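You operate a simulated robot arm through the tools that you are given. There is no shell and no other tool. Be economical: measure what you need, move in short steps, check, and stop when the job is done.

You are at the controls of a simulated two-armed robot. One attempt, no reset.

TASK
On the crate end of the blue bench, fold the rag in half.

It is judged by the outcome, as a careful person would: the job done as asked, and still so three seconds after it is handed in. It fails if anything else is knocked over, pushed out of place, dropped, spilled or broken. Flat cloth is picked up by pressing the open fingertips on it (5 to 10 N) and closing them slowly along it; thin cloth reads only 2 to 8 mm in the jaws.

THE ROBOT
Two 7-joint arms with two-finger parallel grippers on one trunk, on a base that drives. Base frame: it is fixed to the floor where the robot stands at the start and does not move with it; the origin is under the middle of the robot, x ahead of it, y to its left, z up. Readings come in mm, rad, newtons and seconds.
The left shoulder is at the start at [70, 134, 1051], the right one opposite. Places, roughly: crate end of the blue bench [1400, 200, 800]. Payload 1.57 kg a hand.
Tool frame (each hand has its own): the origin (TCP) lies between the finger pads and is the grasp point; the fingertips stand 30 mm ahead of it; z points along the fingers, y is the line along which they close. The gripper opens to 80 mm. The fingers are 17 mm wide and 12 mm thick; the gripper's body (40 by 82 mm) begins 80 mm behind the TCP.
Orientation is that of the tool frame in the base frame, as [roll, pitch, yaw] about the fixed x, y, z axes, in that order (R = Rz(yaw) Ry(pitch) Rx(roll)). With the fingers straight down and closing along the base's y, the tool's x points along the base's -x, its y along +y and its z along -z.

THE INTERFACE
- The arms move only by the tool apply_moves. It takes "left_plan", "right_plan" or both (then of equal length, played together; a hand with none holds still); each is a list of rows, each a list of 7 numbers: the shift along the tool's x, y, z in units of 300 mm (1.0 is 300 mm), then the turn, a rotation vector about the tool's x, y, z in units of 45 degrees (1.0 is 45 degrees), then the closure in counts, from 0 (fully open) to 255 (shut). In form: [[x, y, z, wx, wy, wz, grip], ...]. A call has 1 to 10 rows; each row is the pose to reach, as a shift and turn from the pose commanded when the call began, along the tool's axes at that moment. A call with a number of a shift or a turn outside -1 to 1 is refused whole. A row lasts 0.2 s, in which the tool goes at most 50 mm and 0.15 rad; a call with a longer step from one row to the next is refused whole, and so is a gripper value outside its range. Where a pose cannot be reached the arm comes as near as it can. A force on the tool above 40 N (or 10 N above the force at the start of the call, whichever is more), or a blocked arm, ends the call early, and 0.2 s more pass. The fingers move at their own pace (about 153 mm/s each) and stop on an object; they squeeze with about 26 N. The grip force told is the motor's: it shows also when the fingers shut on nothing. Time passes only in rows, and 0.2 s behind the last, so rows that repeat a pose let the fingers close. It gives the time, the measured TCP pose, the force on the tool (base axes), the opening and the grip force at its end, in the units of the frame above (readings bear some noise).
- Cameras (640 x 400 px; columns grow to the right, rows downward): "scene" is now at [125.6, 13.6, 1256]; the picture's right is [0.18, -0.98, 0.00], its down [-0.75, -0.14, -0.64] and it looks along [0.63, 0.12, -0.77] (base axes); focal length 274 px, centre (320, 200). "left" rides on the left gripper at [72, 7, -122] in its tool frame; the picture's right is [-0.09, 1.00, 0.00], its down [-0.84, -0.08, -0.54] and it looks along [-0.54, -0.05, 0.84] (tool axes); focal length 238 px, centre (320, 200). "right" rides on the right gripper at [72, -7, -122] in its tool frame; the picture's right is [0.09, 1.00, 0.00], its down [-0.84, 0.08, -0.54] and it looks along [-0.54, 0.05, 0.84] (tool axes); focal length 238 px, centre (320, 200). There is no depth. A picture from a camera that has moved, and an enlarged one, comes with that camera's place and axes in the base frame and with its lens.
- grab_frame(camera): a new picture of that camera. The clock stands still meanwhile.
- move_column(by): slides the trunk up (or, below 0, down) by that many mm; the arms and the scene camera ride with it, the base frame stays. It gives what a move gives, with no picture.
- drive_base(legs): drives the robot by 1 to 6 legs, each [ahead, left, turn to the left] in mm, mm and rad, along the robot's own axes; the way and the turn of a leg run together, so that a leg with both is an arc; at most 1500 mm and 3.142 rad a leg. The arms and the cameras ride along, it lands a little off, and it stops where it bumps. It gives what a move gives.
- pan_tilt(pan, tilt): turns the head with the scene camera to pan (to the left, within 1.501 rad either way) and tilt (down, from -0.506 to 1.204), counted from straight ahead of the robot. It gives what a move gives.
- enlarge(camera, box): a new picture of the part [left, top, right, bottom] of that camera's present view, enlarged. The clock stands still meanwhile.
- finish_job(): hands the job in; it is judged then, once.

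Go step by step. Nothing tells you exact positions but the pictures and the camera data: compare them with the known pose of the tool, close in by small moves and look again before you grip or let go. The budget is 120 turns and 88 pictures, counting those below and the enlarged ones. Unless the task says otherwise, let go and move clear before handing in, and close with one line.

The tools are called after "Emit:" as name(argument=value, ...) on one line, values as JSON. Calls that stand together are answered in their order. apply_moves: Moves the arms, as the interface text tells. Its arguments: {"type":"object","properties":{"left_plan":{"type":"array"},"right_plan":{"type":"array"}},"required":[]} The other tools are called the same way: move_column (by) slides the trunk up or down; drive_base (legs) drives the base; pan_tilt (pan, tilt) turns the head that bears the scene camera; grab_frame (camera) takes a picture; enlarge (camera, box) takes an enlarged picture of a part of a camera's view; finish_job () hands the job in.

At the start:

```text
time: 0.0
left_tool_pos: [495.6, 213.8, 979.3]
left_orientation: [-3.141, 0.001, 3.141]
left_force: [0.0, -0.1, -0.1]
left_finger_gap: 79.8
left_grip_force: 0.0
right_tool_pos: [462.5, -199.9, 1012.1]
right_orientation: [-3.141, -0.001, 3.142]
right_force: [-0.5, 0.4, -0.1]
right_finger_gap: 79.9
right_grip_force: 0.2
trunk travel left (down, up): [-625.0, 315.0]
robot x, y, heading: [0.5, 0.8, 0.003]
head pan, tilt: [0.182, 0.874]
```

scene: 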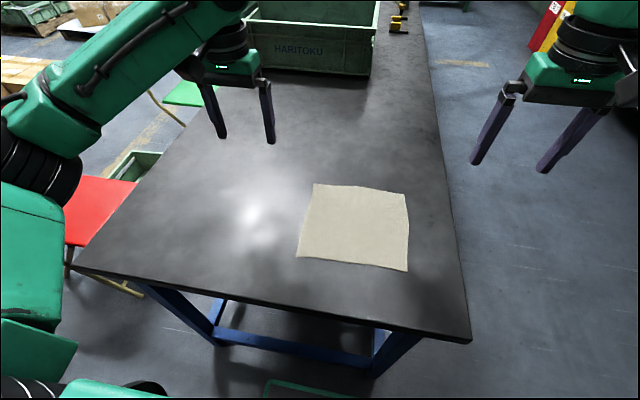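
right: 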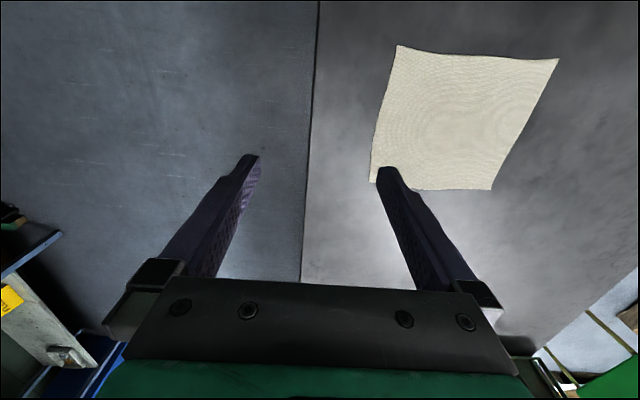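
left: 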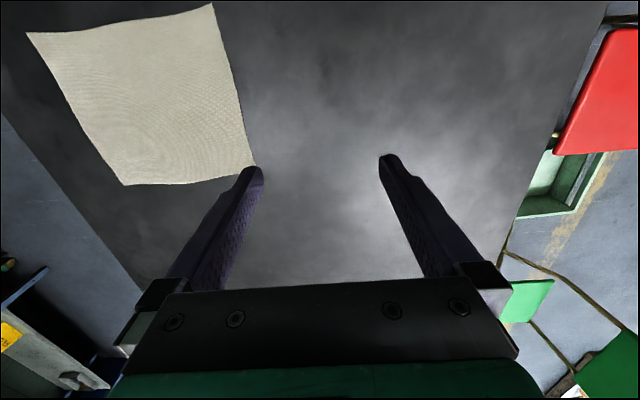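

The near rag lies at about [490, 0], but the crate end is near x = 1400, so I need to look further along the bench before I pick a cloth.

Emit:
pan_tilt(pan=0.15, tilt=0.45)

Emit:
grab_frame(camera="scene")

```text
time: 0.9
left_tool_pos: [496.2, 213.5, 978.3]
left_orientation: [3.142, 0.0, 3.141]
left_force: [-0.3, 0.6, 0.4]
left_finger_gap: 80.0
left_grip_force: 0.2
right_tool_pos: [462.1, -199.9, 1013.1]
right_orientation: [3.141, 0.002, 3.141]
right_force: [0.7, -1.0, -0.8]
right_finger_gap: 79.9
right_grip_force: 0.0
trunk travel left (down, up): [-625.0, 315.0]
robot x, y, heading: [1.1, -0.4, 0.001]
head pan, tilt: [0.15, 0.45]
```

```text
84 pictures are left
camera scene: at [140.8, 13.5, 1292.3], right [0.15, -0.99, 0.0], down [-0.43, -0.07, -0.9], along [0.89, 0.13, -0.44], focal length 274 px, centre (320, 200)
```

scene: 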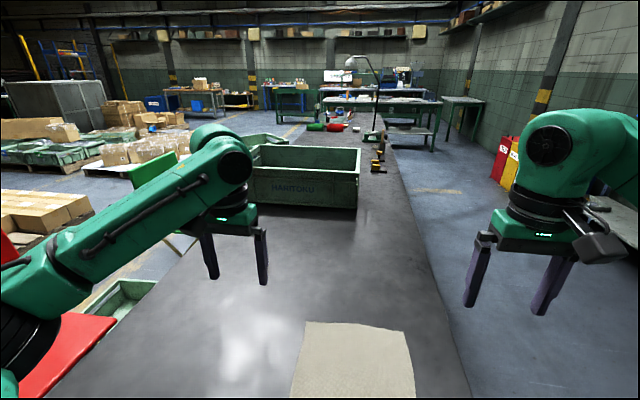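

The bench runs far past the crate. I'll enlarge the area around and beyond it to check for another rag.

Emit:
enlarge(camera="scene", box=[230, 50, 450, 210])

```text
2.50 times, centred on (340, 130) of scene
camera zoom: at [140.8, 13.5, 1292.3], right [0.15, -0.99, 0.0], down [-0.43, -0.07, -0.9], along [0.89, 0.13, -0.44], focal length 685 px, centre (270, 375)
```

zoom: 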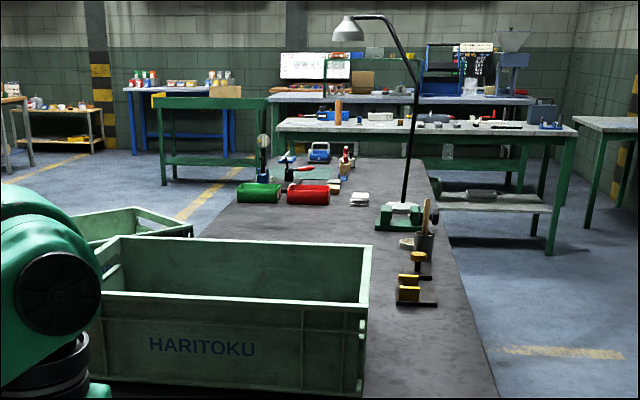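

The cloth near me is the rag on the crate end. The cloth at the far end is another, already folded one at the lamp and tool end. The rag's corners are at roughly x 400–625, y ±118. I'll look down to see if the base can move a little nearer.

Emit:
pan_tilt(pan=0.0, tilt=1.15)

Emit:
grab_frame(camera="scene")

```text
time: 1.9
left_tool_pos: [494.5, 213.7, 977.5]
left_orientation: [-3.141, 0.0, 3.141]
left_force: [-0.7, 0.1, 0.4]
left_finger_gap: 80.0
left_grip_force: 0.1
right_tool_pos: [462.4, -200.8, 1011.7]
right_orientation: [3.141, 0.001, 3.142]
right_force: [0.4, 0.6, -0.7]
right_finger_gap: 80.1
right_grip_force: 0.1
trunk travel left (down, up): [-625.0, 315.0]
robot x, y, heading: [0.7, 1.3, 0.002]
head pan, tilt: [0.0, 1.15]
```

```text
82 pictures are left
camera scene: at [109.6, -0.2, 1237.1], right [0.0, -1.0, 0.0], down [-0.91, 0.0, -0.41], along [0.41, 0.0, -0.91], focal length 274 px, centre (320, 200)
```

scene: 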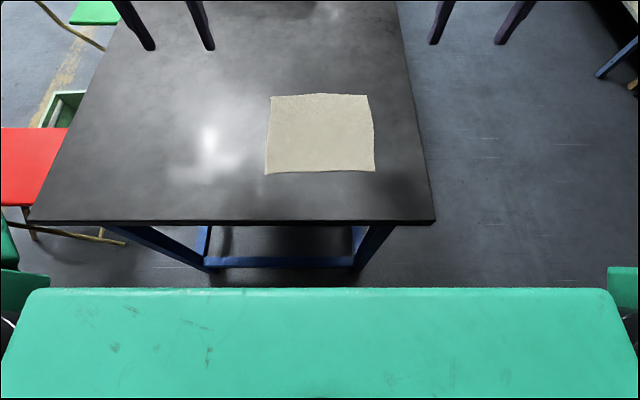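

The bench edge is at x ≈ 294 and my base front at about x ≈ 200, so I can drive 60 mm closer. That puts the far edge within comfortable reach.

Emit:
drive_base(legs=[[60, 0, 0]])

Emit:
grab_frame(camera="scene")

```text
time: 2.9
left_tool_pos: [554.7, 214.4, 978.3]
left_orientation: [3.141, 0.001, -3.142]
left_force: [0.6, 0.4, 0.1]
left_finger_gap: 79.9
left_grip_force: 0.1
right_tool_pos: [521.4, -200.0, 1013.1]
right_orientation: [3.14, 0.0, 3.141]
right_force: [0.2, -0.1, 0.5]
right_finger_gap: 79.9
right_grip_force: 0.1
trunk travel left (down, up): [-625.0, 315.0]
robot x, y, heading: [59.9, -0.0, -0.002]
head pan, tilt: [0.0, 1.15]
```

```text
81 pictures are left
camera scene: at [169.0, -0.2, 1237.2], right [0.0, -1.0, 0.0], down [-0.91, 0.0, -0.41], along [0.41, 0.0, -0.91], focal length 274 px, centre (320, 200)
```

scene: 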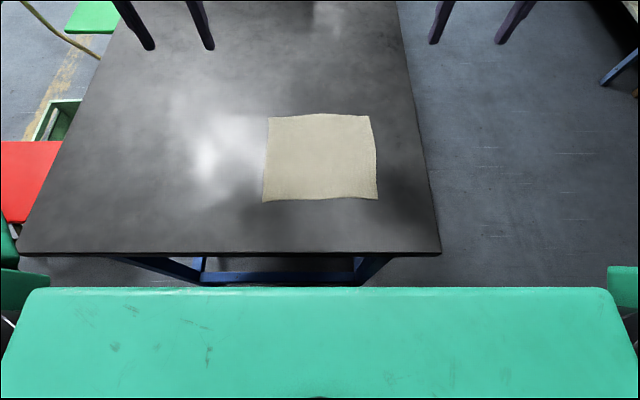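

The rag's near edge is at x ≈ 402 and runs from y = +120 to −118. I'll bring both hands above its near corners, jaws partly closed to about 30 mm.

Emit:
apply_moves(left_plan=[[0.093, -0.082, 0.085, 0, 0, 0, 160], [0.187, -0.163, 0.171, 0, 0, 0, 160], [0.28, -0.245, 0.256, 0, 0, 0, 160], [0.374, -0.326, 0.342, 0, 0, 0, 160], [0.467, -0.408, 0.427, 0, 0, 0, 160], [0.467, -0.408, 0.427, 0, 0, 0, 160]], right_plan=[[0.069, 0.072, 0.109, 0, 0, 0, 160], [0.137, 0.144, 0.217, 0, 0, 0, 160], [0.206, 0.216, 0.326, 0, 0, 0, 160], [0.274, 0.288, 0.434, 0, 0, 0, 160], [0.343, 0.36, 0.543, 0, 0, 0, 160], [0.343, 0.36, 0.543, 0, 0, 0, 160]])

Emit:
grab_frame(camera="left")

Emit:
grab_frame(camera="right")

Emit:
grab_frame(camera="scene")

```text
time: 4.3
left_tool_pos: [414.7, 92.2, 850.9]
left_orientation: [-3.141, 0.0, -3.141]
left_force: [-0.4, 0.7, 0.1]
left_finger_gap: 29.7
left_grip_force: 0.1
right_tool_pos: [419.0, -91.6, 849.7]
right_orientation: [3.141, -0.001, -3.141]
right_force: [-0.2, 0.2, 0.1]
right_finger_gap: 29.6
right_grip_force: 0.0
trunk travel left (down, up): [-625.0, 315.0]
robot x, y, heading: [59.6, 0.2, 0.001]
head pan, tilt: [0.0, 1.15]
```

```text
80 pictures are left
camera left: at [342.7, 99.5, 974.0], right [0.09, 1.0, 0.0], down [0.84, -0.08, 0.54], along [0.54, -0.05, -0.84], focal length 238 px, centre (320, 200)
```

left: 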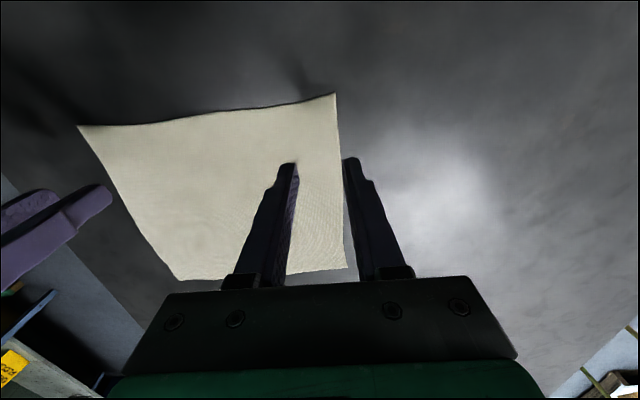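

```text
79 pictures are left
camera right: at [346.6, -97.5, 971.5], right [-0.09, 1.0, 0.0], down [0.84, 0.08, 0.54], along [0.54, 0.05, -0.84], focal length 238 px, centre (320, 200)
```

right: 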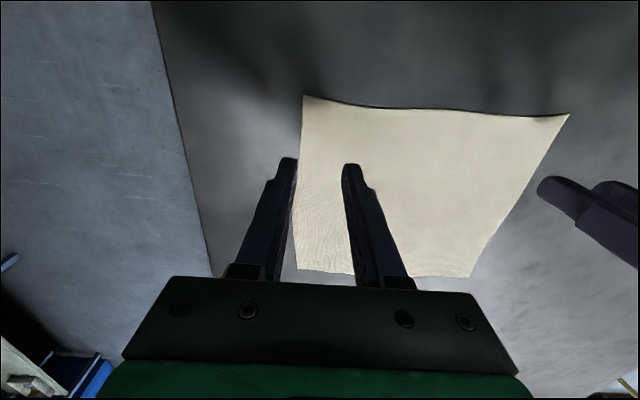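

```text
78 pictures are left
camera scene: at [169.9, -0.1, 1237.1], right [0.0, -1.0, 0.0], down [-0.91, 0.0, -0.41], along [0.41, 0.0, -0.91], focal length 274 px, centre (320, 200)
```

scene: 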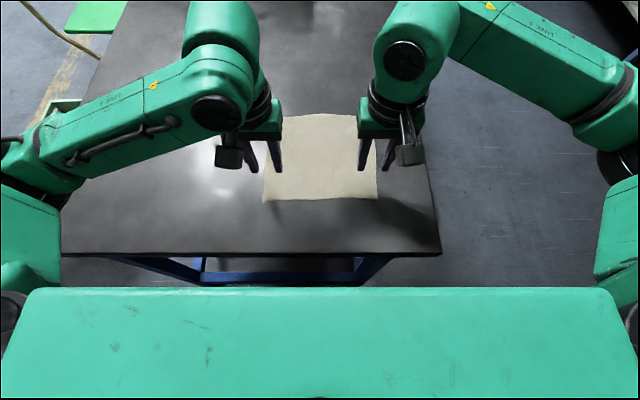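

Comparing the scene and hand pictures, the surface seems nearer z ≈ 750. That puts the rag at about x 385–600, y ±112. I'll move in over the corners and down to TCP z ≈ 800, then look again.

Emit:
apply_moves(left_plan=[[0.05, -0.053, 0.0, 0, 0, 0, 160], [0.05, -0.053, 0.09, 0, 0, 0, 160], [0.05, -0.053, 0.167, 0, 0, 0, 160], [0.05, -0.053, 0.167, 0, 0, 0, 160]], right_plan=[[0.06, 0.05, 0.0, 0, 0, 0, 160], [0.06, 0.05, 0.09, 0, 0, 0, 160], [0.06, 0.05, 0.167, 0, 0, 0, 160], [0.06, 0.05, 0.167, 0, 0, 0, 160]])

Emit:
grab_frame(camera="left")

Emit:
grab_frame(camera="right")

Emit:
enlarge(camera="scene", box=[220, 90, 420, 215])

```text
time: 5.3
left_tool_pos: [401.3, 74.6, 801.4]
left_orientation: [-3.141, 0.001, -3.14]
left_force: [-0.7, 0.4, 2.5]
left_finger_gap: 29.8
left_grip_force: 0.2
right_tool_pos: [401.1, -77.9, 801.5]
right_orientation: [3.14, 0.004, -3.141]
right_force: [2.2, -0.2, 18.3]
right_finger_gap: 29.5
right_grip_force: 0.0
trunk travel left (down, up): [-625.0, 315.0]
robot x, y, heading: [60.8, -2.6, 0.001]
head pan, tilt: [0.0, 1.15]
```

```text
77 pictures are left
camera left: at [327.7, 83.1, 924.3], right [0.09, 1.0, 0.0], down [0.84, -0.08, 0.54], along [0.54, -0.05, -0.84], focal length 238 px, centre (320, 200)
```

left: 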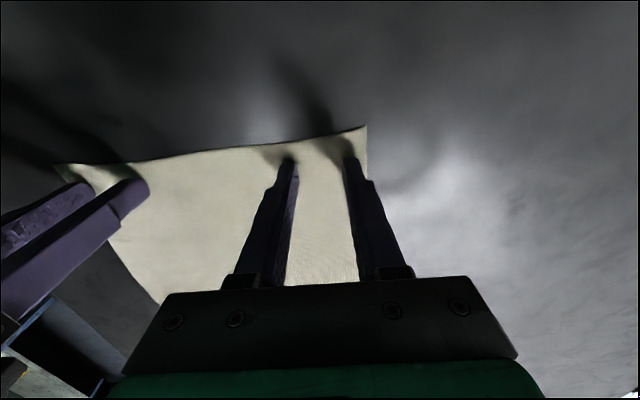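

```text
76 pictures are left
camera right: at [328.3, -82.5, 922.9], right [-0.09, 1.0, 0.0], down [0.83, 0.08, 0.55], along [0.54, 0.05, -0.84], focal length 238 px, centre (320, 200)
```

right: 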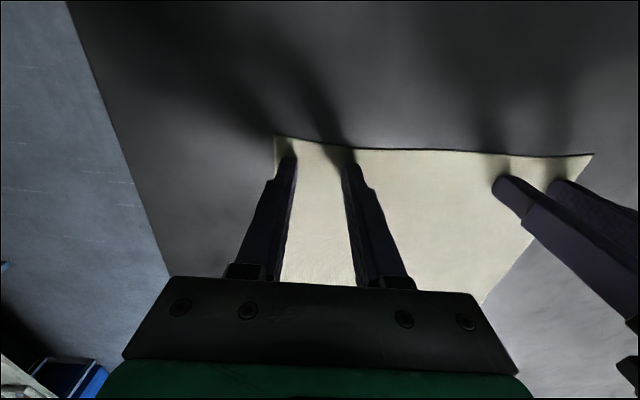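

```text
3.20 times, centred on (320, 152) of scene
camera zoom: at [168.2, -0.1, 1237.7], right [0.0, -1.0, 0.0], down [-0.91, 0.0, -0.41], along [0.41, 0.0, -0.91], focal length 877 px, centre (320, 352)
```

zoom: 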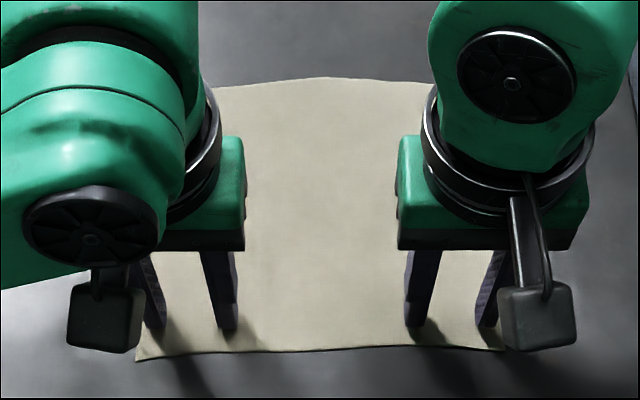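

The fingertips touched at TCP z ≈ 801, so the surface with cloth is at about z = 771. The right hand presses 18 N and the left 2.5 N. I'll even these out to about 7 N, then close slowly.

Emit:
apply_moves(left_plan=[[0, 0, 0.0015, 0, 0, 0, 160], [0, 0, 0.0015, 0, 0, 0, 160]], right_plan=[[0, 0, -0.003, 0, 0, 0, 160], [0, 0, -0.003, 0, 0, 0, 160]])

```text
time: 5.9
left_tool_pos: [400.1, 76.0, 801.1]
left_orientation: [-3.141, 0.002, -3.141]
left_force: [-0.3, 1.3, 15.4]
left_finger_gap: 29.8
left_grip_force: 0.0
right_tool_pos: [399.2, -76.6, 801.7]
right_orientation: [-3.139, 0.002, 3.141]
right_force: [2.1, -0.6, 8.2]
right_finger_gap: 29.9
right_grip_force: 0.0
trunk travel left (down, up): [-625.0, 315.0]
robot x, y, heading: [58.2, -0.5, -0.002]
head pan, tilt: [0.0, 1.15]
```

The right hand is at 8 N and the left at 15 N. I'll ease the left up slightly and close both slowly.

Emit:
apply_moves(left_plan=[[0, 0, -0.0009, 0, 0, 0, 160], [0, 0, -0.0009, 0, 0, 0, 170], [0, 0, -0.0009, 0, 0, 0, 180], [0, 0, -0.0009, 0, 0, 0, 190], [0, 0, -0.0009, 0, 0, 0, 200], [0, 0, -0.0009, 0, 0, 0, 208]], right_plan=[[0, 0, 0, 0, 0, 0, 160], [0, 0, 0, 0, 0, 0, 170], [0, 0, 0, 0, 0, 0, 180], [0, 0, 0, 0, 0, 0, 190], [0, 0, 0, 0, 0, 0, 200], [0, 0, 0, 0, 0, 0, 208]])

Emit:
grab_frame(camera="left")

Emit:
grab_frame(camera="right")

```text
time: 7.3
left_tool_pos: [399.1, 75.9, 801.3]
left_orientation: [-3.142, 0.001, 3.141]
left_force: [1.0, -1.3, 16.2]
left_finger_gap: 14.7
left_grip_force: 0.4
right_tool_pos: [399.9, -77.9, 801.6]
right_orientation: [-3.14, 0.002, 3.141]
right_force: [-0.6, 0.4, 4.2]
right_finger_gap: 14.0
right_grip_force: 0.0
trunk travel left (down, up): [-625.0, 315.0]
robot x, y, heading: [62.9, 0.4, -0.0]
head pan, tilt: [0.0, 1.15]
```

```text
74 pictures are left
camera left: at [327.2, 82.3, 924.2], right [0.09, 1.0, 0.0], down [0.84, -0.08, 0.54], along [0.54, -0.05, -0.84], focal length 238 px, centre (320, 200)
```

left: 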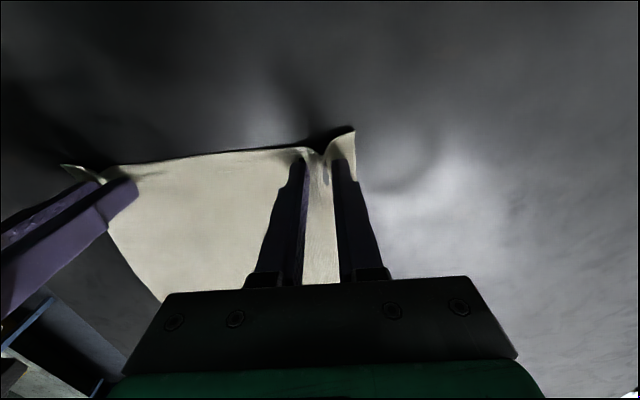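

```text
73 pictures are left
camera right: at [327.8, -83.0, 923.1], right [-0.09, 1.0, 0.0], down [0.84, 0.08, 0.54], along [0.54, 0.05, -0.84], focal length 238 px, centre (320, 200)
```

right: 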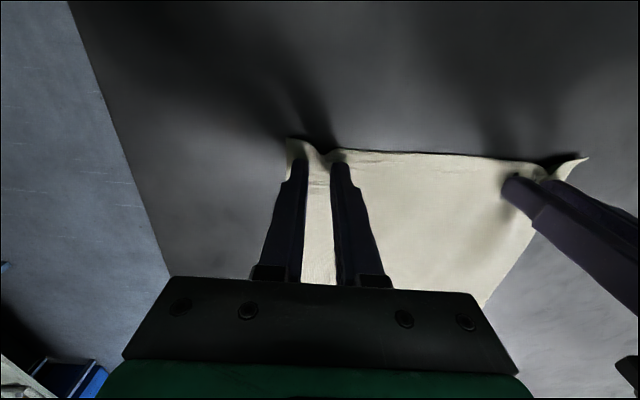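

The cloth is buckling up between both pairs of tips, as wanted. I'll finish the close gently and trim the pressure.

Emit:
apply_moves(left_plan=[[0, 0, -0.001, 0, 0, 0, 216], [0, 0, -0.001, 0, 0, 0, 224], [0, 0, -0.001, 0, 0, 0, 232], [0, 0, -0.001, 0, 0, 0, 240], [0, 0, -0.001, 0, 0, 0, 248], [0, 0, -0.001, 0, 0, 0, 255], [0, 0, -0.001, 0, 0, 0, 255], [0, 0, -0.001, 0, 0, 0, 255]], right_plan=[[0, 0, 0.0006, 0, 0, 0, 216], [0, 0, 0.0006, 0, 0, 0, 224], [0, 0, 0.0006, 0, 0, 0, 232], [0, 0, 0.0006, 0, 0, 0, 240], [0, 0, 0.0006, 0, 0, 0, 248], [0, 0, 0.0006, 0, 0, 0, 255], [0, 0, 0.0006, 0, 0, 0, 255], [0, 0, 0.0006, 0, 0, 0, 255]])

Emit:
grab_frame(camera="left")

Emit:
grab_frame(camera="right")

```text
time: 9.1
left_tool_pos: [399.6, 75.7, 800.7]
left_orientation: [-3.14, 0.001, 3.141]
left_force: [-0.1, -1.7, 8.4]
left_finger_gap: 2.1
left_grip_force: 23.4
right_tool_pos: [401.3, -76.5, 801.3]
right_orientation: [3.141, 0.001, 3.141]
right_force: [-1.3, 0.9, 11.3]
right_finger_gap: 0.0
right_grip_force: 21.0
trunk travel left (down, up): [-625.0, 315.0]
robot x, y, heading: [60.5, 0.8, 0.002]
head pan, tilt: [0.0, 1.15]
```

```text
72 pictures are left
camera left: at [327.2, 82.6, 924.3], right [0.09, 1.0, 0.0], down [0.84, -0.08, 0.54], along [0.54, -0.05, -0.84], focal length 238 px, centre (320, 200)
```

left: 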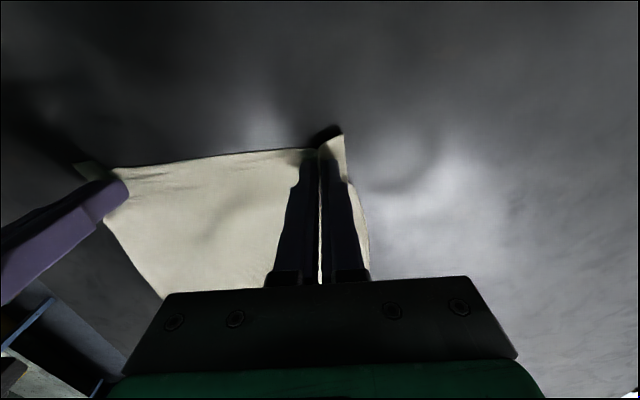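

```text
71 pictures are left
camera right: at [327.7, -82.8, 923.0], right [-0.09, 1.0, 0.0], down [0.84, 0.08, 0.54], along [0.54, 0.05, -0.84], focal length 238 px, centre (320, 200)
```

right: 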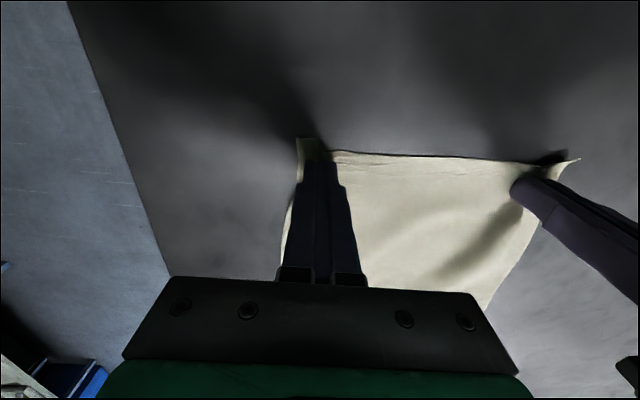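

The left jaw reads 2.1 mm and holds cloth. The right reads 0, so it slipped off. I'll lift the right hand 20 mm, open it and look.

Emit:
apply_moves(left_plan=[[0, 0, -0.001, 0, 0, 0, 255], [0, 0, -0.001, 0, 0, 0, 255], [0, 0, -0.001, 0, 0, 0, 255]], right_plan=[[0, 0, -0.03, 0, 0, 0, 255], [0, 0, -0.067, 0, 0, 0, 140], [0, 0, -0.067, 0, 0, 0, 140]])

Emit:
grab_frame(camera="right")

```text
time: 9.9
left_tool_pos: [399.6, 75.9, 801.6]
left_orientation: [3.141, 0.002, -3.142]
left_force: [-1.4, 0.0, 11.0]
left_finger_gap: 2.0
left_grip_force: 23.4
right_tool_pos: [399.7, -77.3, 821.2]
right_orientation: [3.14, 0.002, -3.141]
right_force: [0.3, 0.2, -0.5]
right_finger_gap: 36.1
right_grip_force: 0.0
trunk travel left (down, up): [-625.0, 315.0]
robot x, y, heading: [59.3, 0.4, 0.004]
head pan, tilt: [0.0, 1.15]
```

```text
70 pictures are left
camera right: at [328.2, -83.1, 943.1], right [-0.09, 1.0, 0.0], down [0.84, 0.08, 0.54], along [0.54, 0.05, -0.84], focal length 238 px, centre (320, 200)
```

right: 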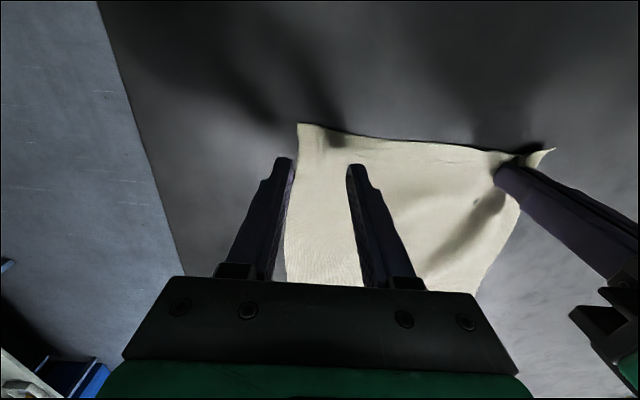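

The rag's right near corner has shifted in to about y = −94. I'll re-press the right hand 20 mm further inward and slightly nearer the edge.

Emit:
apply_moves(right_plan=[[0.02, 0.07, 0, 0, 0, 0, 155], [0.02, 0.07, 0.04, 0, 0, 0, 155], [0.02, 0.07, 0.0665, 0, 0, 0, 155], [0.02, 0.07, 0.067, 0, 0, 0, 155]])

Emit:
grab_frame(camera="right")

```text
time: 10.9
left_tool_pos: [400.6, 75.2, 801.4]
left_orientation: [3.141, 0.002, -3.141]
left_force: [-0.2, 0.6, 5.3]
left_finger_gap: 1.7
left_grip_force: 23.9
right_tool_pos: [394.5, -55.6, 801.5]
right_orientation: [3.141, 0.002, -3.14]
right_force: [0.1, -0.9, 8.5]
right_finger_gap: 31.4
right_grip_force: 0.0
trunk travel left (down, up): [-625.0, 315.0]
robot x, y, heading: [60.3, 0.4, -0.002]
head pan, tilt: [0.0, 1.15]
```

```text
69 pictures are left
camera right: at [322.4, -62.0, 923.1], right [-0.09, 1.0, 0.0], down [0.84, 0.08, 0.54], along [0.54, 0.05, -0.84], focal length 238 px, centre (320, 200)
```

right: 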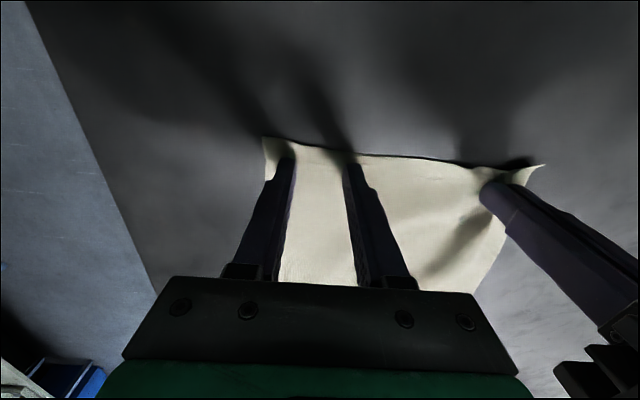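

Both right tips now sit on the cloth at 8.5 N. Closing slowly.

Emit:
apply_moves(right_plan=[[0, 0, 0.0003, 0, 0, 0, 163], [0, 0, 0.0003, 0, 0, 0, 171], [0, 0, 0.0003, 0, 0, 0, 179], [0, 0, 0.0005, 0, 0, 0, 187], [0, 0, 0.0005, 0, 0, 0, 195], [0, 0, 0.0005, 0, 0, 0, 203], [0, 0, 0.0005, 0, 0, 0, 211]])

```text
time: 12.5
left_tool_pos: [399.3, 75.0, 801.4]
left_orientation: [-3.14, 0.001, -3.141]
left_force: [0.2, -3.1, 1.6]
left_finger_gap: 1.9
left_grip_force: 23.4
right_tool_pos: [394.0, -55.5, 800.9]
right_orientation: [-3.14, 0.001, 3.141]
right_force: [1.7, 2.2, 17.9]
right_finger_gap: 13.5
right_grip_force: 0.0
trunk travel left (down, up): [-625.0, 315.0]
robot x, y, heading: [58.8, -3.2, 0.0]
head pan, tilt: [0.0, 1.15]
```

Pressure rose to 18 N, so I'll back off slightly and finish the close.

Emit:
apply_moves(right_plan=[[0, 0, -0.0008, 0, 0, 0, 217], [0, 0, -0.0008, 0, 0, 0, 223], [0, 0, -0.0008, 0, 0, 0, 229], [0, 0, -0.0008, 0, 0, 0, 235], [0, 0, -0.0008, 0, 0, 0, 241], [0, 0, -0.0008, 0, 0, 0, 247], [0, 0, -0.0008, 0, 0, 0, 255], [0, 0, -0.0008, 0, 0, 0, 255], [0, 0, -0.0008, 0, 0, 0, 255]])

Emit:
grab_frame(camera="right")

```text
time: 14.5
left_tool_pos: [399.6, 75.3, 802.0]
left_orientation: [-3.141, 0.001, -3.14]
left_force: [-1.1, -4.6, 1.6]
left_finger_gap: 1.9
left_grip_force: 23.5
right_tool_pos: [394.5, -55.8, 801.4]
right_orientation: [3.141, 0.002, 3.141]
right_force: [0.8, 5.1, 14.5]
right_finger_gap: 1.7
right_grip_force: 23.5
trunk travel left (down, up): [-625.0, 315.0]
robot x, y, heading: [58.3, 0.6, 0.004]
head pan, tilt: [0.0, 1.15]
```

```text
68 pictures are left
camera right: at [322.3, -61.6, 923.1], right [-0.09, 1.0, 0.0], down [0.84, 0.08, 0.54], along [0.54, 0.05, -0.84], focal length 238 px, centre (320, 200)
```

right: 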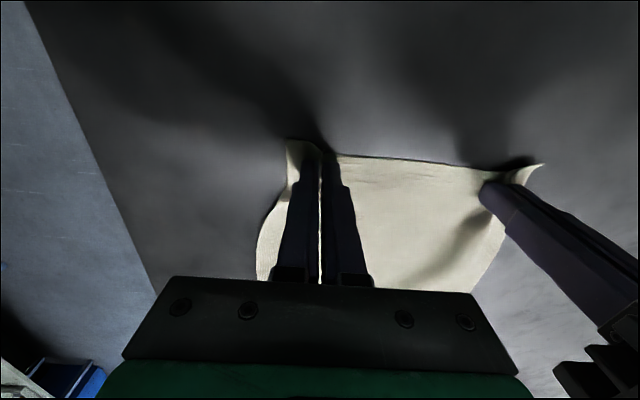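

Both jaws hold cloth, and slight tension between the hands confirms it. I'll lift both 40 mm straight up and look.

Emit:
apply_moves(left_plan=[[0, 0, -0.04, 0, 0, 0, 255], [0, 0, -0.085, 0, 0, 0, 255], [0, 0, -0.133, 0, 0, 0, 255], [0, 0, -0.133, 0, 0, 0, 255]], right_plan=[[0, 0, -0.04, 0, 0, 0, 255], [0, 0, -0.085, 0, 0, 0, 255], [0, 0, -0.133, 0, 0, 0, 255], [0, 0, -0.133, 0, 0, 0, 255]])

Emit:
grab_frame(camera="scene")

Emit:
grab_frame(camera="right")

Emit:
grab_frame(camera="left")

```text
time: 15.5
left_tool_pos: [400.6, 76.0, 840.2]
left_orientation: [3.141, 0.0, 3.141]
left_force: [-0.9, -5.6, 0.1]
left_finger_gap: 2.0
left_grip_force: 23.9
right_tool_pos: [396.1, -55.2, 840.8]
right_orientation: [3.142, -0.001, -3.141]
right_force: [-0.2, 4.8, -0.3]
right_finger_gap: 1.6
right_grip_force: 23.2
trunk travel left (down, up): [-625.0, 315.0]
robot x, y, heading: [58.9, 1.2, 0.001]
head pan, tilt: [0.0, 1.15]
```

```text
67 pictures are left
camera scene: at [169.9, -0.2, 1237.1], right [0.0, -1.0, 0.0], down [-0.91, 0.0, -0.41], along [0.41, 0.0, -0.91], focal length 274 px, centre (320, 200)
```

scene: 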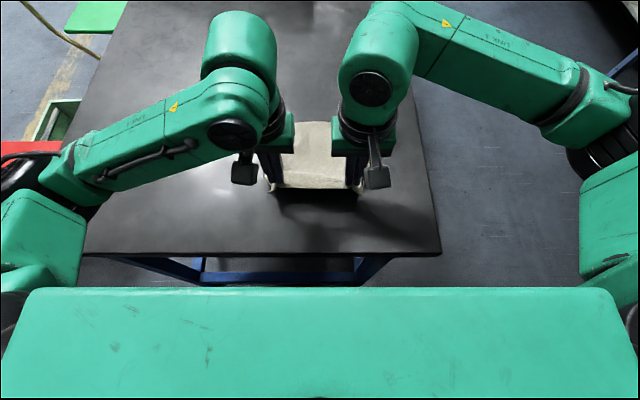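

```text
66 pictures are left
camera right: at [323.4, -61.5, 962.3], right [-0.09, 1.0, 0.0], down [0.84, 0.08, 0.54], along [0.54, 0.05, -0.84], focal length 238 px, centre (320, 200)
```

right: 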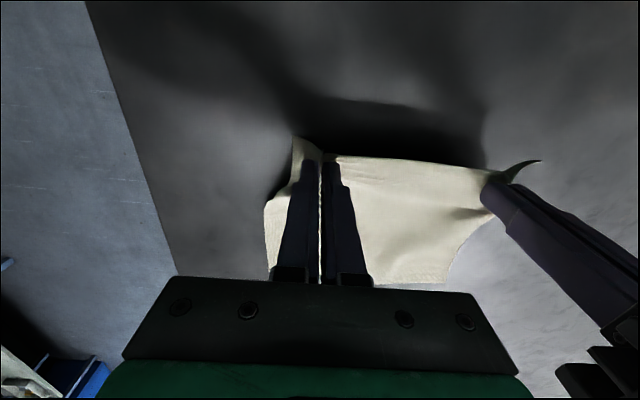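

```text
65 pictures are left
camera left: at [328.4, 83.1, 964.3], right [0.09, 1.0, 0.0], down [0.84, -0.08, 0.54], along [0.54, -0.05, -0.84], focal length 238 px, centre (320, 200)
```

left: 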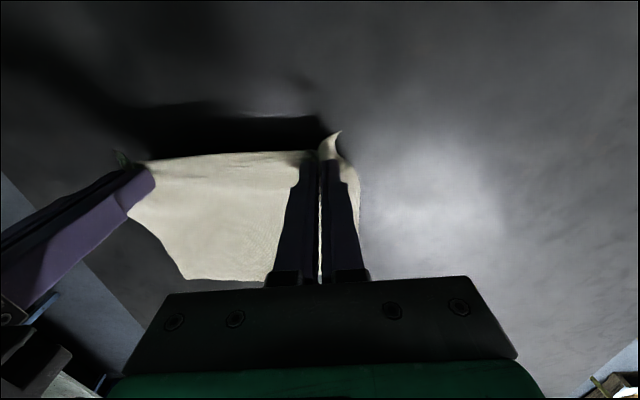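

Both corners hold and the edge is lifted. The corrected rag extent is x ≈ 379–581, with the fold line near x = 480. I'll carry the edge over in an arc, stopping about 15 mm above the far edge.

Emit:
apply_moves(left_plan=[[-0.067, -0.003, -0.067, 0, 0, 0, 255], [-0.167, -0.006, -0.127, 0, 0, 0, 255], [-0.267, -0.01, -0.14, 0, 0, 0, 255], [-0.367, -0.013, -0.127, 0, 0, 0, 255], [-0.45, -0.017, -0.067, 0, 0, 0, 255], [-0.507, -0.02, 0.017, 0, 0, 0, 255], [-0.533, -0.02, 0.083, 0, 0, 0, 255], [-0.533, -0.02, 0.083, 0, 0, 0, 255]], right_plan=[[-0.071, -0.003, -0.067, 0, 0, 0, 255], [-0.177, -0.006, -0.127, 0, 0, 0, 255], [-0.283, -0.01, -0.14, 0, 0, 0, 255], [-0.39, -0.013, -0.127, 0, 0, 0, 255], [-0.478, -0.017, -0.067, 0, 0, 0, 255], [-0.538, -0.02, 0.017, 0, 0, 0, 255], [-0.567, -0.02, 0.083, 0, 0, 0, 255], [-0.567, -0.02, 0.083, 0, 0, 0, 255]])

Emit:
grab_frame(camera="scene")

Emit:
grab_frame(camera="left")

Emit:
grab_frame(camera="right")

```text
time: 17.3
left_tool_pos: [560.1, 69.1, 814.9]
left_orientation: [3.141, 0.0, 3.141]
left_force: [0.1, -0.7, -0.8]
left_finger_gap: 1.9
left_grip_force: 23.4
right_tool_pos: [565.0, -62.6, 814.6]
right_orientation: [3.14, -0.001, -3.139]
right_force: [0.7, 1.6, 0.2]
right_finger_gap: 1.7
right_grip_force: 23.9
trunk travel left (down, up): [-625.0, 315.0]
robot x, y, heading: [57.8, 0.8, 0.003]
head pan, tilt: [0.0, 1.15]
```

```text
64 pictures are left
camera scene: at [169.6, -0.2, 1237.1], right [0.0, -1.0, 0.0], down [-0.91, 0.0, -0.41], along [0.41, 0.0, -0.91], focal length 274 px, centre (320, 200)
```

scene: 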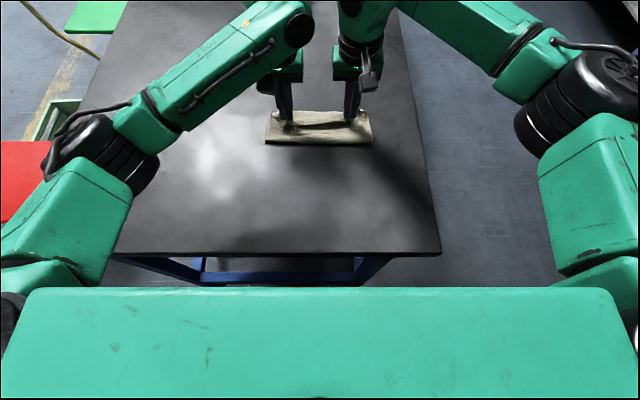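

```text
63 pictures are left
camera left: at [488.3, 76.2, 938.5], right [0.09, 1.0, 0.0], down [0.84, -0.08, 0.54], along [0.54, -0.05, -0.84], focal length 238 px, centre (320, 200)
```

left: 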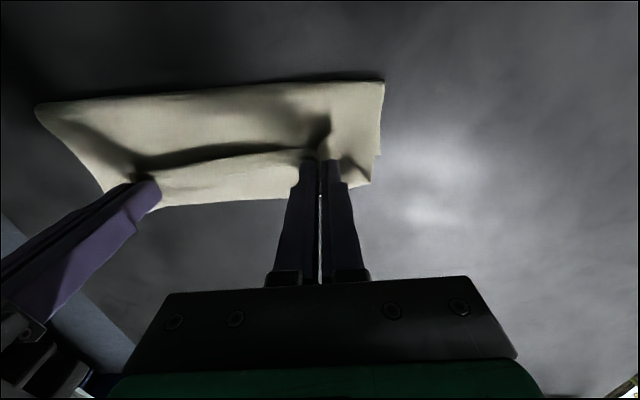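

```text
62 pictures are left
camera right: at [492.8, -67.7, 936.8], right [-0.09, 1.0, 0.0], down [0.84, 0.08, 0.54], along [0.54, 0.05, -0.84], focal length 238 px, centre (320, 200)
```

right: 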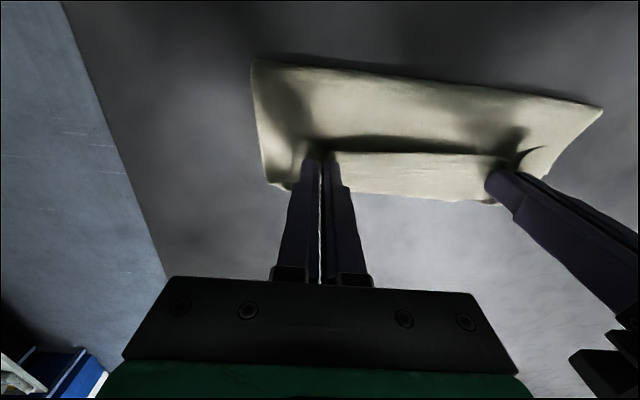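

The fold went over well. The lower far edge is at x ≈ 590, so I'll nudge 6 mm further while lowering to just touching, then check the force.

Emit:
apply_moves(left_plan=[[-0.02, 0, 0.015, 0, 0, 0, 255], [-0.02, 0, 0.03, 0, 0, 0, 255], [-0.02, 0, 0.04, 0, 0, 0, 255], [-0.02, 0, 0.04, 0, 0, 0, 255]], right_plan=[[-0.02, 0, 0.015, 0, 0, 0, 255], [-0.02, 0, 0.03, 0, 0, 0, 255], [-0.02, 0, 0.04, 0, 0, 0, 255], [-0.02, 0, 0.04, 0, 0, 0, 255]])

Emit:
enlarge(camera="scene", box=[240, 70, 400, 170])

Emit:
grab_frame(camera="left")

```text
time: 18.3
left_tool_pos: [566.0, 69.8, 802.8]
left_orientation: [3.141, -0.001, -3.14]
left_force: [-1.1, -1.7, 0.2]
left_finger_gap: 1.9
left_grip_force: 23.5
right_tool_pos: [571.2, -62.6, 803.4]
right_orientation: [3.14, 0.001, 3.141]
right_force: [-0.9, 2.3, -0.6]
right_finger_gap: 1.3
right_grip_force: 23.7
trunk travel left (down, up): [-625.0, 315.0]
robot x, y, heading: [60.1, 1.1, 0.0]
head pan, tilt: [0.0, 1.15]
```

```text
4.00 times, centred on (320, 120) of scene
camera zoom: at [169.9, -0.2, 1237.1], right [0.0, -1.0, 0.0], down [-0.91, 0.0, -0.41], along [0.41, 0.0, -0.91], focal length 1096 px, centre (320, 520)
```

zoom: 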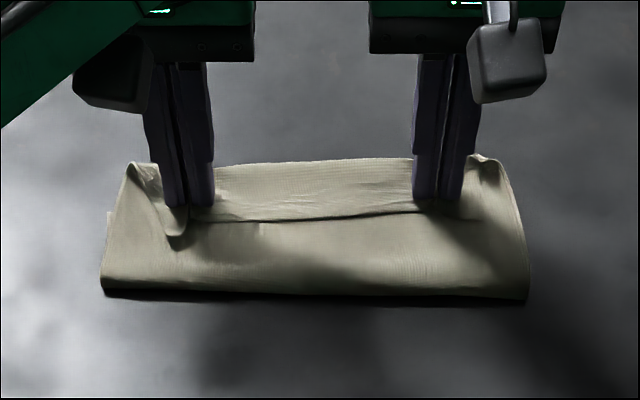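

```text
60 pictures are left
camera left: at [494.4, 76.5, 926.7], right [0.09, 1.0, 0.0], down [0.84, -0.08, 0.54], along [0.54, -0.05, -0.84], focal length 238 px, centre (320, 200)
```

left: 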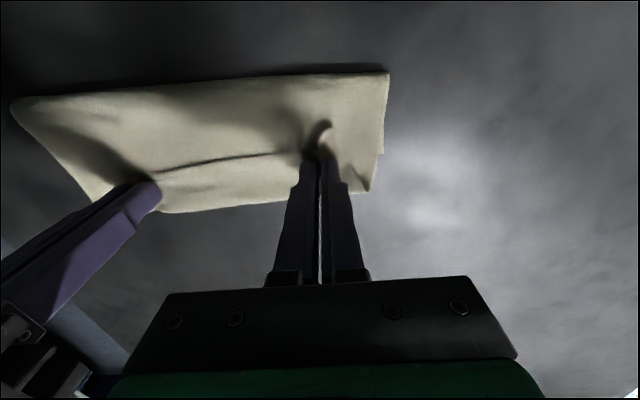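

The folded edge is set, but the short flap past the fingers points back toward me. I'll raise the hands slightly until the top layer is lightly taut, then release so it can spring flat.

Emit:
apply_moves(left_plan=[[-0.01, 0, -0.04, 0, 0, 0, 255], [-0.027, 0, -0.08, 0, 0, 0, 255], [-0.027, 0, -0.08, 0, 0, 0, 255]], right_plan=[[-0.01, 0, -0.04, 0, 0, 0, 255], [-0.027, 0, -0.08, 0, 0, 0, 255], [-0.027, 0, -0.08, 0, 0, 0, 255]])

Emit:
enlarge(camera="scene", box=[240, 70, 400, 170])

Emit:
grab_frame(camera="left")

```text
time: 19.1
left_tool_pos: [575.0, 69.4, 827.1]
left_orientation: [-3.141, 0.0, 3.141]
left_force: [-0.2, -3.3, 0.0]
left_finger_gap: 1.9
left_grip_force: 23.2
right_tool_pos: [579.5, -60.8, 827.6]
right_orientation: [-3.141, -0.001, -3.14]
right_force: [-0.4, 1.5, -1.7]
right_finger_gap: 1.5
right_grip_force: 24.2
trunk travel left (down, up): [-625.0, 315.0]
robot x, y, heading: [60.7, -1.1, 0.002]
head pan, tilt: [0.0, 1.15]
```

```text
4.00 times, centred on (320, 120) of scene
camera zoom: at [170.0, -0.1, 1237.1], right [0.0, -1.0, 0.0], down [-0.91, 0.0, -0.41], along [0.41, 0.0, -0.91], focal length 1096 px, centre (320, 520)
```

zoom: 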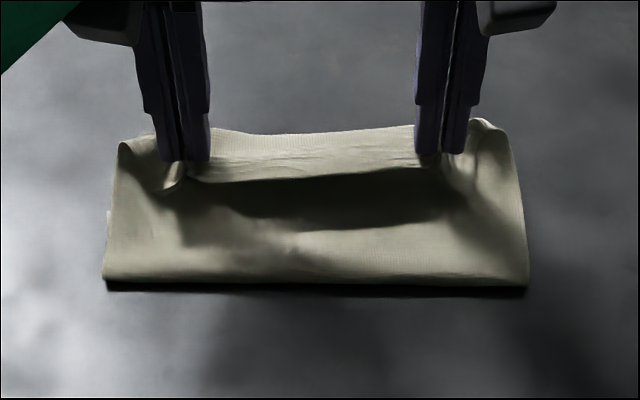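

```text
58 pictures are left
camera left: at [502.8, 76.6, 951.1], right [0.09, 1.0, 0.0], down [0.84, -0.08, 0.54], along [0.54, -0.05, -0.84], focal length 238 px, centre (320, 200)
```

left: 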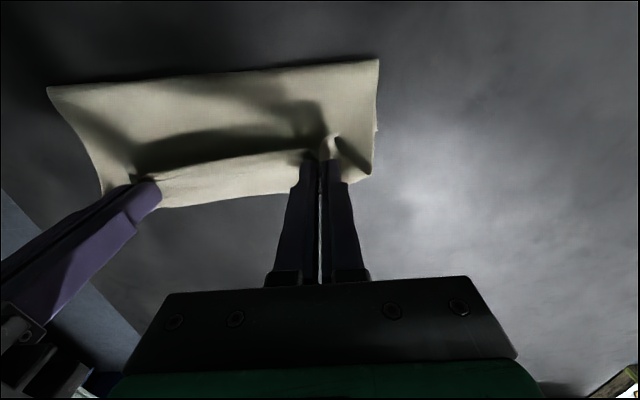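

The lip of the edge is curled back toward me because the fingers stayed vertical. I'll tilt both hands 45° about y, holding the tips in place, to roll the lip upward before releasing.

Emit:
apply_moves(left_plan=[[-0.018, 0, 0.001, 0, 0.167, 0, 255], [-0.034, 0, 0.004, 0, 0.333, 0, 255], [-0.048, 0, 0.009, 0, 0.5, 0, 255], [-0.058, 0, 0.015, 0, 0.667, 0, 255], [-0.066, 0, 0.022, 0, 0.833, 0, 255], [-0.07, 0, 0.03, 0, 1.0, 0, 255], [-0.07, 0, 0.03, 0, 1.0, 0, 255]], right_plan=[[-0.018, 0, 0.001, 0, 0.167, 0, 255], [-0.034, 0, 0.004, 0, 0.333, 0, 255], [-0.048, 0, 0.009, 0, 0.5, 0, 255], [-0.058, 0, 0.015, 0, 0.667, 0, 255], [-0.066, 0, 0.022, 0, 0.833, 0, 255], [-0.07, 0, 0.03, 0, 1.0, 0, 255], [-0.07, 0, 0.03, 0, 1.0, 0, 255]])

Emit:
enlarge(camera="scene", box=[220, 40, 420, 165])

```text
time: 20.2
left_tool_pos: [573.7, 61.1, 827.5]
left_orientation: [-3.098, -0.416, 3.096]
left_force: [-0.8, -16.7, 0.4]
left_finger_gap: 1.9
left_grip_force: 23.9
left hand out of reach, approached as far as the arm can: row 3, 4, 5
right_tool_pos: [565.0, -87.4, 821.3]
right_orientation: [-3.024, -0.426, 3.115]
right_force: [0.6, 15.6, 0.8]
right_finger_gap: 1.9
right_grip_force: 23.4
right hand out of reach, approached as far as the arm can: row 3, 4, 5
trunk travel left (down, up): [-625.0, 315.0]
robot x, y, heading: [62.1, 3.2, 0.004]
head pan, tilt: [0.0, 1.15]
stopped in row 5 (left hand): the force on the tool passed its limit (the readings are from after the stop); the commanded pose is now the measured one
```

```text
3.20 times, centred on (320, 102) of scene
camera zoom: at [170.1, 1.6, 1237.1], right [0.0, -1.0, 0.0], down [-0.91, 0.0, -0.41], along [0.41, 0.0, -0.91], focal length 877 px, centre (320, 512)
```

zoom: 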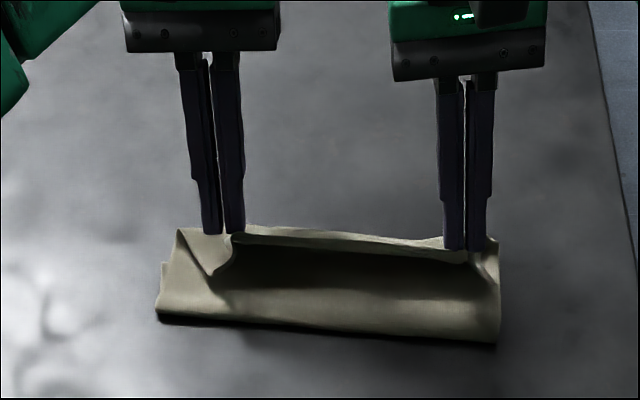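

The tilt ran out of reach at about 24° and stretched the hands apart. I'll ease that tension by moving the right hand back inward, then look.

Emit:
apply_moves(right_plan=[[-0.009, 0.03, -0.004, 0, 0, 0, 255], [-0.018, 0.06, -0.008, 0, 0, 0, 255], [-0.018, 0.06, -0.008, 0, 0, 0, 255]])

Emit:
enlarge(camera="scene", box=[220, 40, 420, 165])

Emit:
grab_frame(camera="left")

```text
time: 21.0
left_tool_pos: [574.8, 64.7, 827.3]
left_orientation: [-3.109, -0.417, 3.103]
left_force: [0.3, -3.3, -0.1]
left_finger_gap: 1.6
left_grip_force: 23.1
right_tool_pos: [562.0, -77.4, 817.7]
right_orientation: [-3.018, -0.427, 3.111]
right_force: [0.6, 3.8, 0.4]
right_finger_gap: 1.7
right_grip_force: 23.6
right hand out of reach, approached as far as the arm can: row 1, 2, 3
trunk travel left (down, up): [-625.0, 315.0]
robot x, y, heading: [61.3, 2.0, -0.001]
head pan, tilt: [0.0, 1.15]
```

```text
3.20 times, centred on (320, 102) of scene
camera zoom: at [170.0, -0.6, 1237.1], right [0.0, -1.0, 0.0], down [-0.91, 0.0, -0.41], along [0.41, 0.0, -0.91], focal length 877 px, centre (320, 512)
```

zoom: 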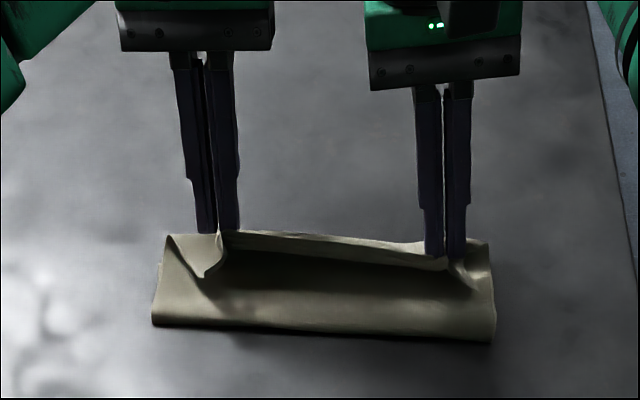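

```text
55 pictures are left
camera left: at [558.0, 76.4, 969.8], right [0.11, 0.99, -0.07], down [0.98, -0.1, 0.16], along [0.15, -0.08, -0.98], focal length 238 px, centre (320, 200)
```

left: 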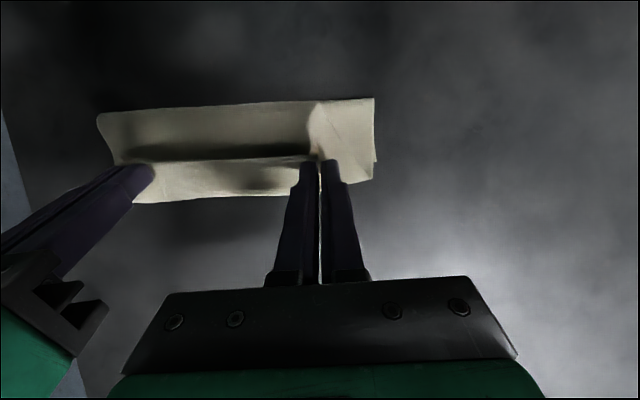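

The tension is eased. Now I'll release both corners and see how the cloth settles.

Emit:
apply_moves(left_plan=[[0, 0, 0, 0, 0, 0, 130], [0, 0, 0, 0, 0, 0, 130], [0, 0, -0.08, 0, 0, 0, 130], [0, 0, -0.2, 0, 0, 0, 130], [0, 0, -0.3, 0, 0, 0, 130]], right_plan=[[0, 0, 0, 0, 0, 0, 130], [0, 0, 0, 0, 0, 0, 130], [0, 0, -0.08, 0, 0, 0, 130], [0, 0, -0.2, 0, 0, 0, 130], [0, 0, -0.3, 0, 0, 0, 130]])

Emit:
enlarge(camera="scene", box=[220, 40, 420, 165])

Emit:
grab_frame(camera="left")

```text
time: 22.2
left_tool_pos: [579.6, 73.5, 882.9]
left_orientation: [-3.108, -0.415, 3.101]
left_force: [-0.1, -0.2, -0.8]
left_finger_gap: 39.3
left_grip_force: 0.0
left hand out of reach, approached as far as the arm can: row 3, 4, 5
right_tool_pos: [563.1, -76.9, 847.9]
right_orientation: [-3.021, -0.426, 3.11]
right_force: [-0.4, -0.1, -0.3]
right_finger_gap: 39.2
right_grip_force: 0.1
right hand out of reach, approached as far as the arm can: row 3, 4, 5
trunk travel left (down, up): [-625.0, 315.0]
robot x, y, heading: [57.3, 1.7, -0.002]
head pan, tilt: [0.0, 1.15]
```

```text
3.20 times, centred on (320, 102) of scene
camera zoom: at [170.2, -2.0, 1237.0], right [0.0, -1.0, 0.0], down [-0.91, 0.0, -0.41], along [0.41, 0.0, -0.91], focal length 877 px, centre (320, 512)
```

zoom: 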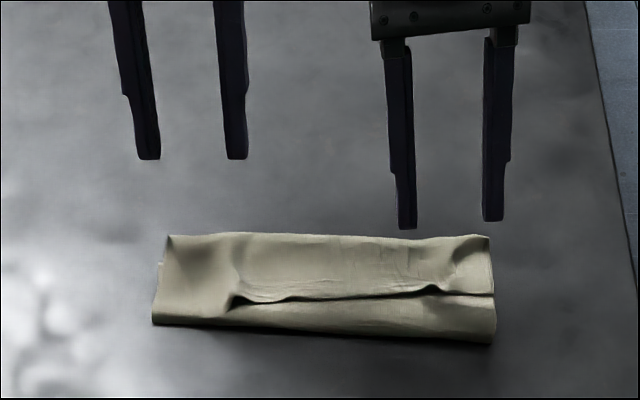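

```text
53 pictures are left
camera left: at [563.9, 84.6, 1024.9], right [0.11, 0.99, -0.07], down [0.98, -0.1, 0.16], along [0.15, -0.08, -0.98], focal length 238 px, centre (320, 200)
```

left: 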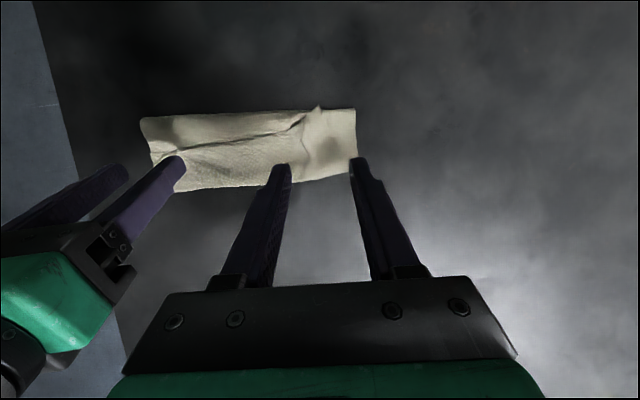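

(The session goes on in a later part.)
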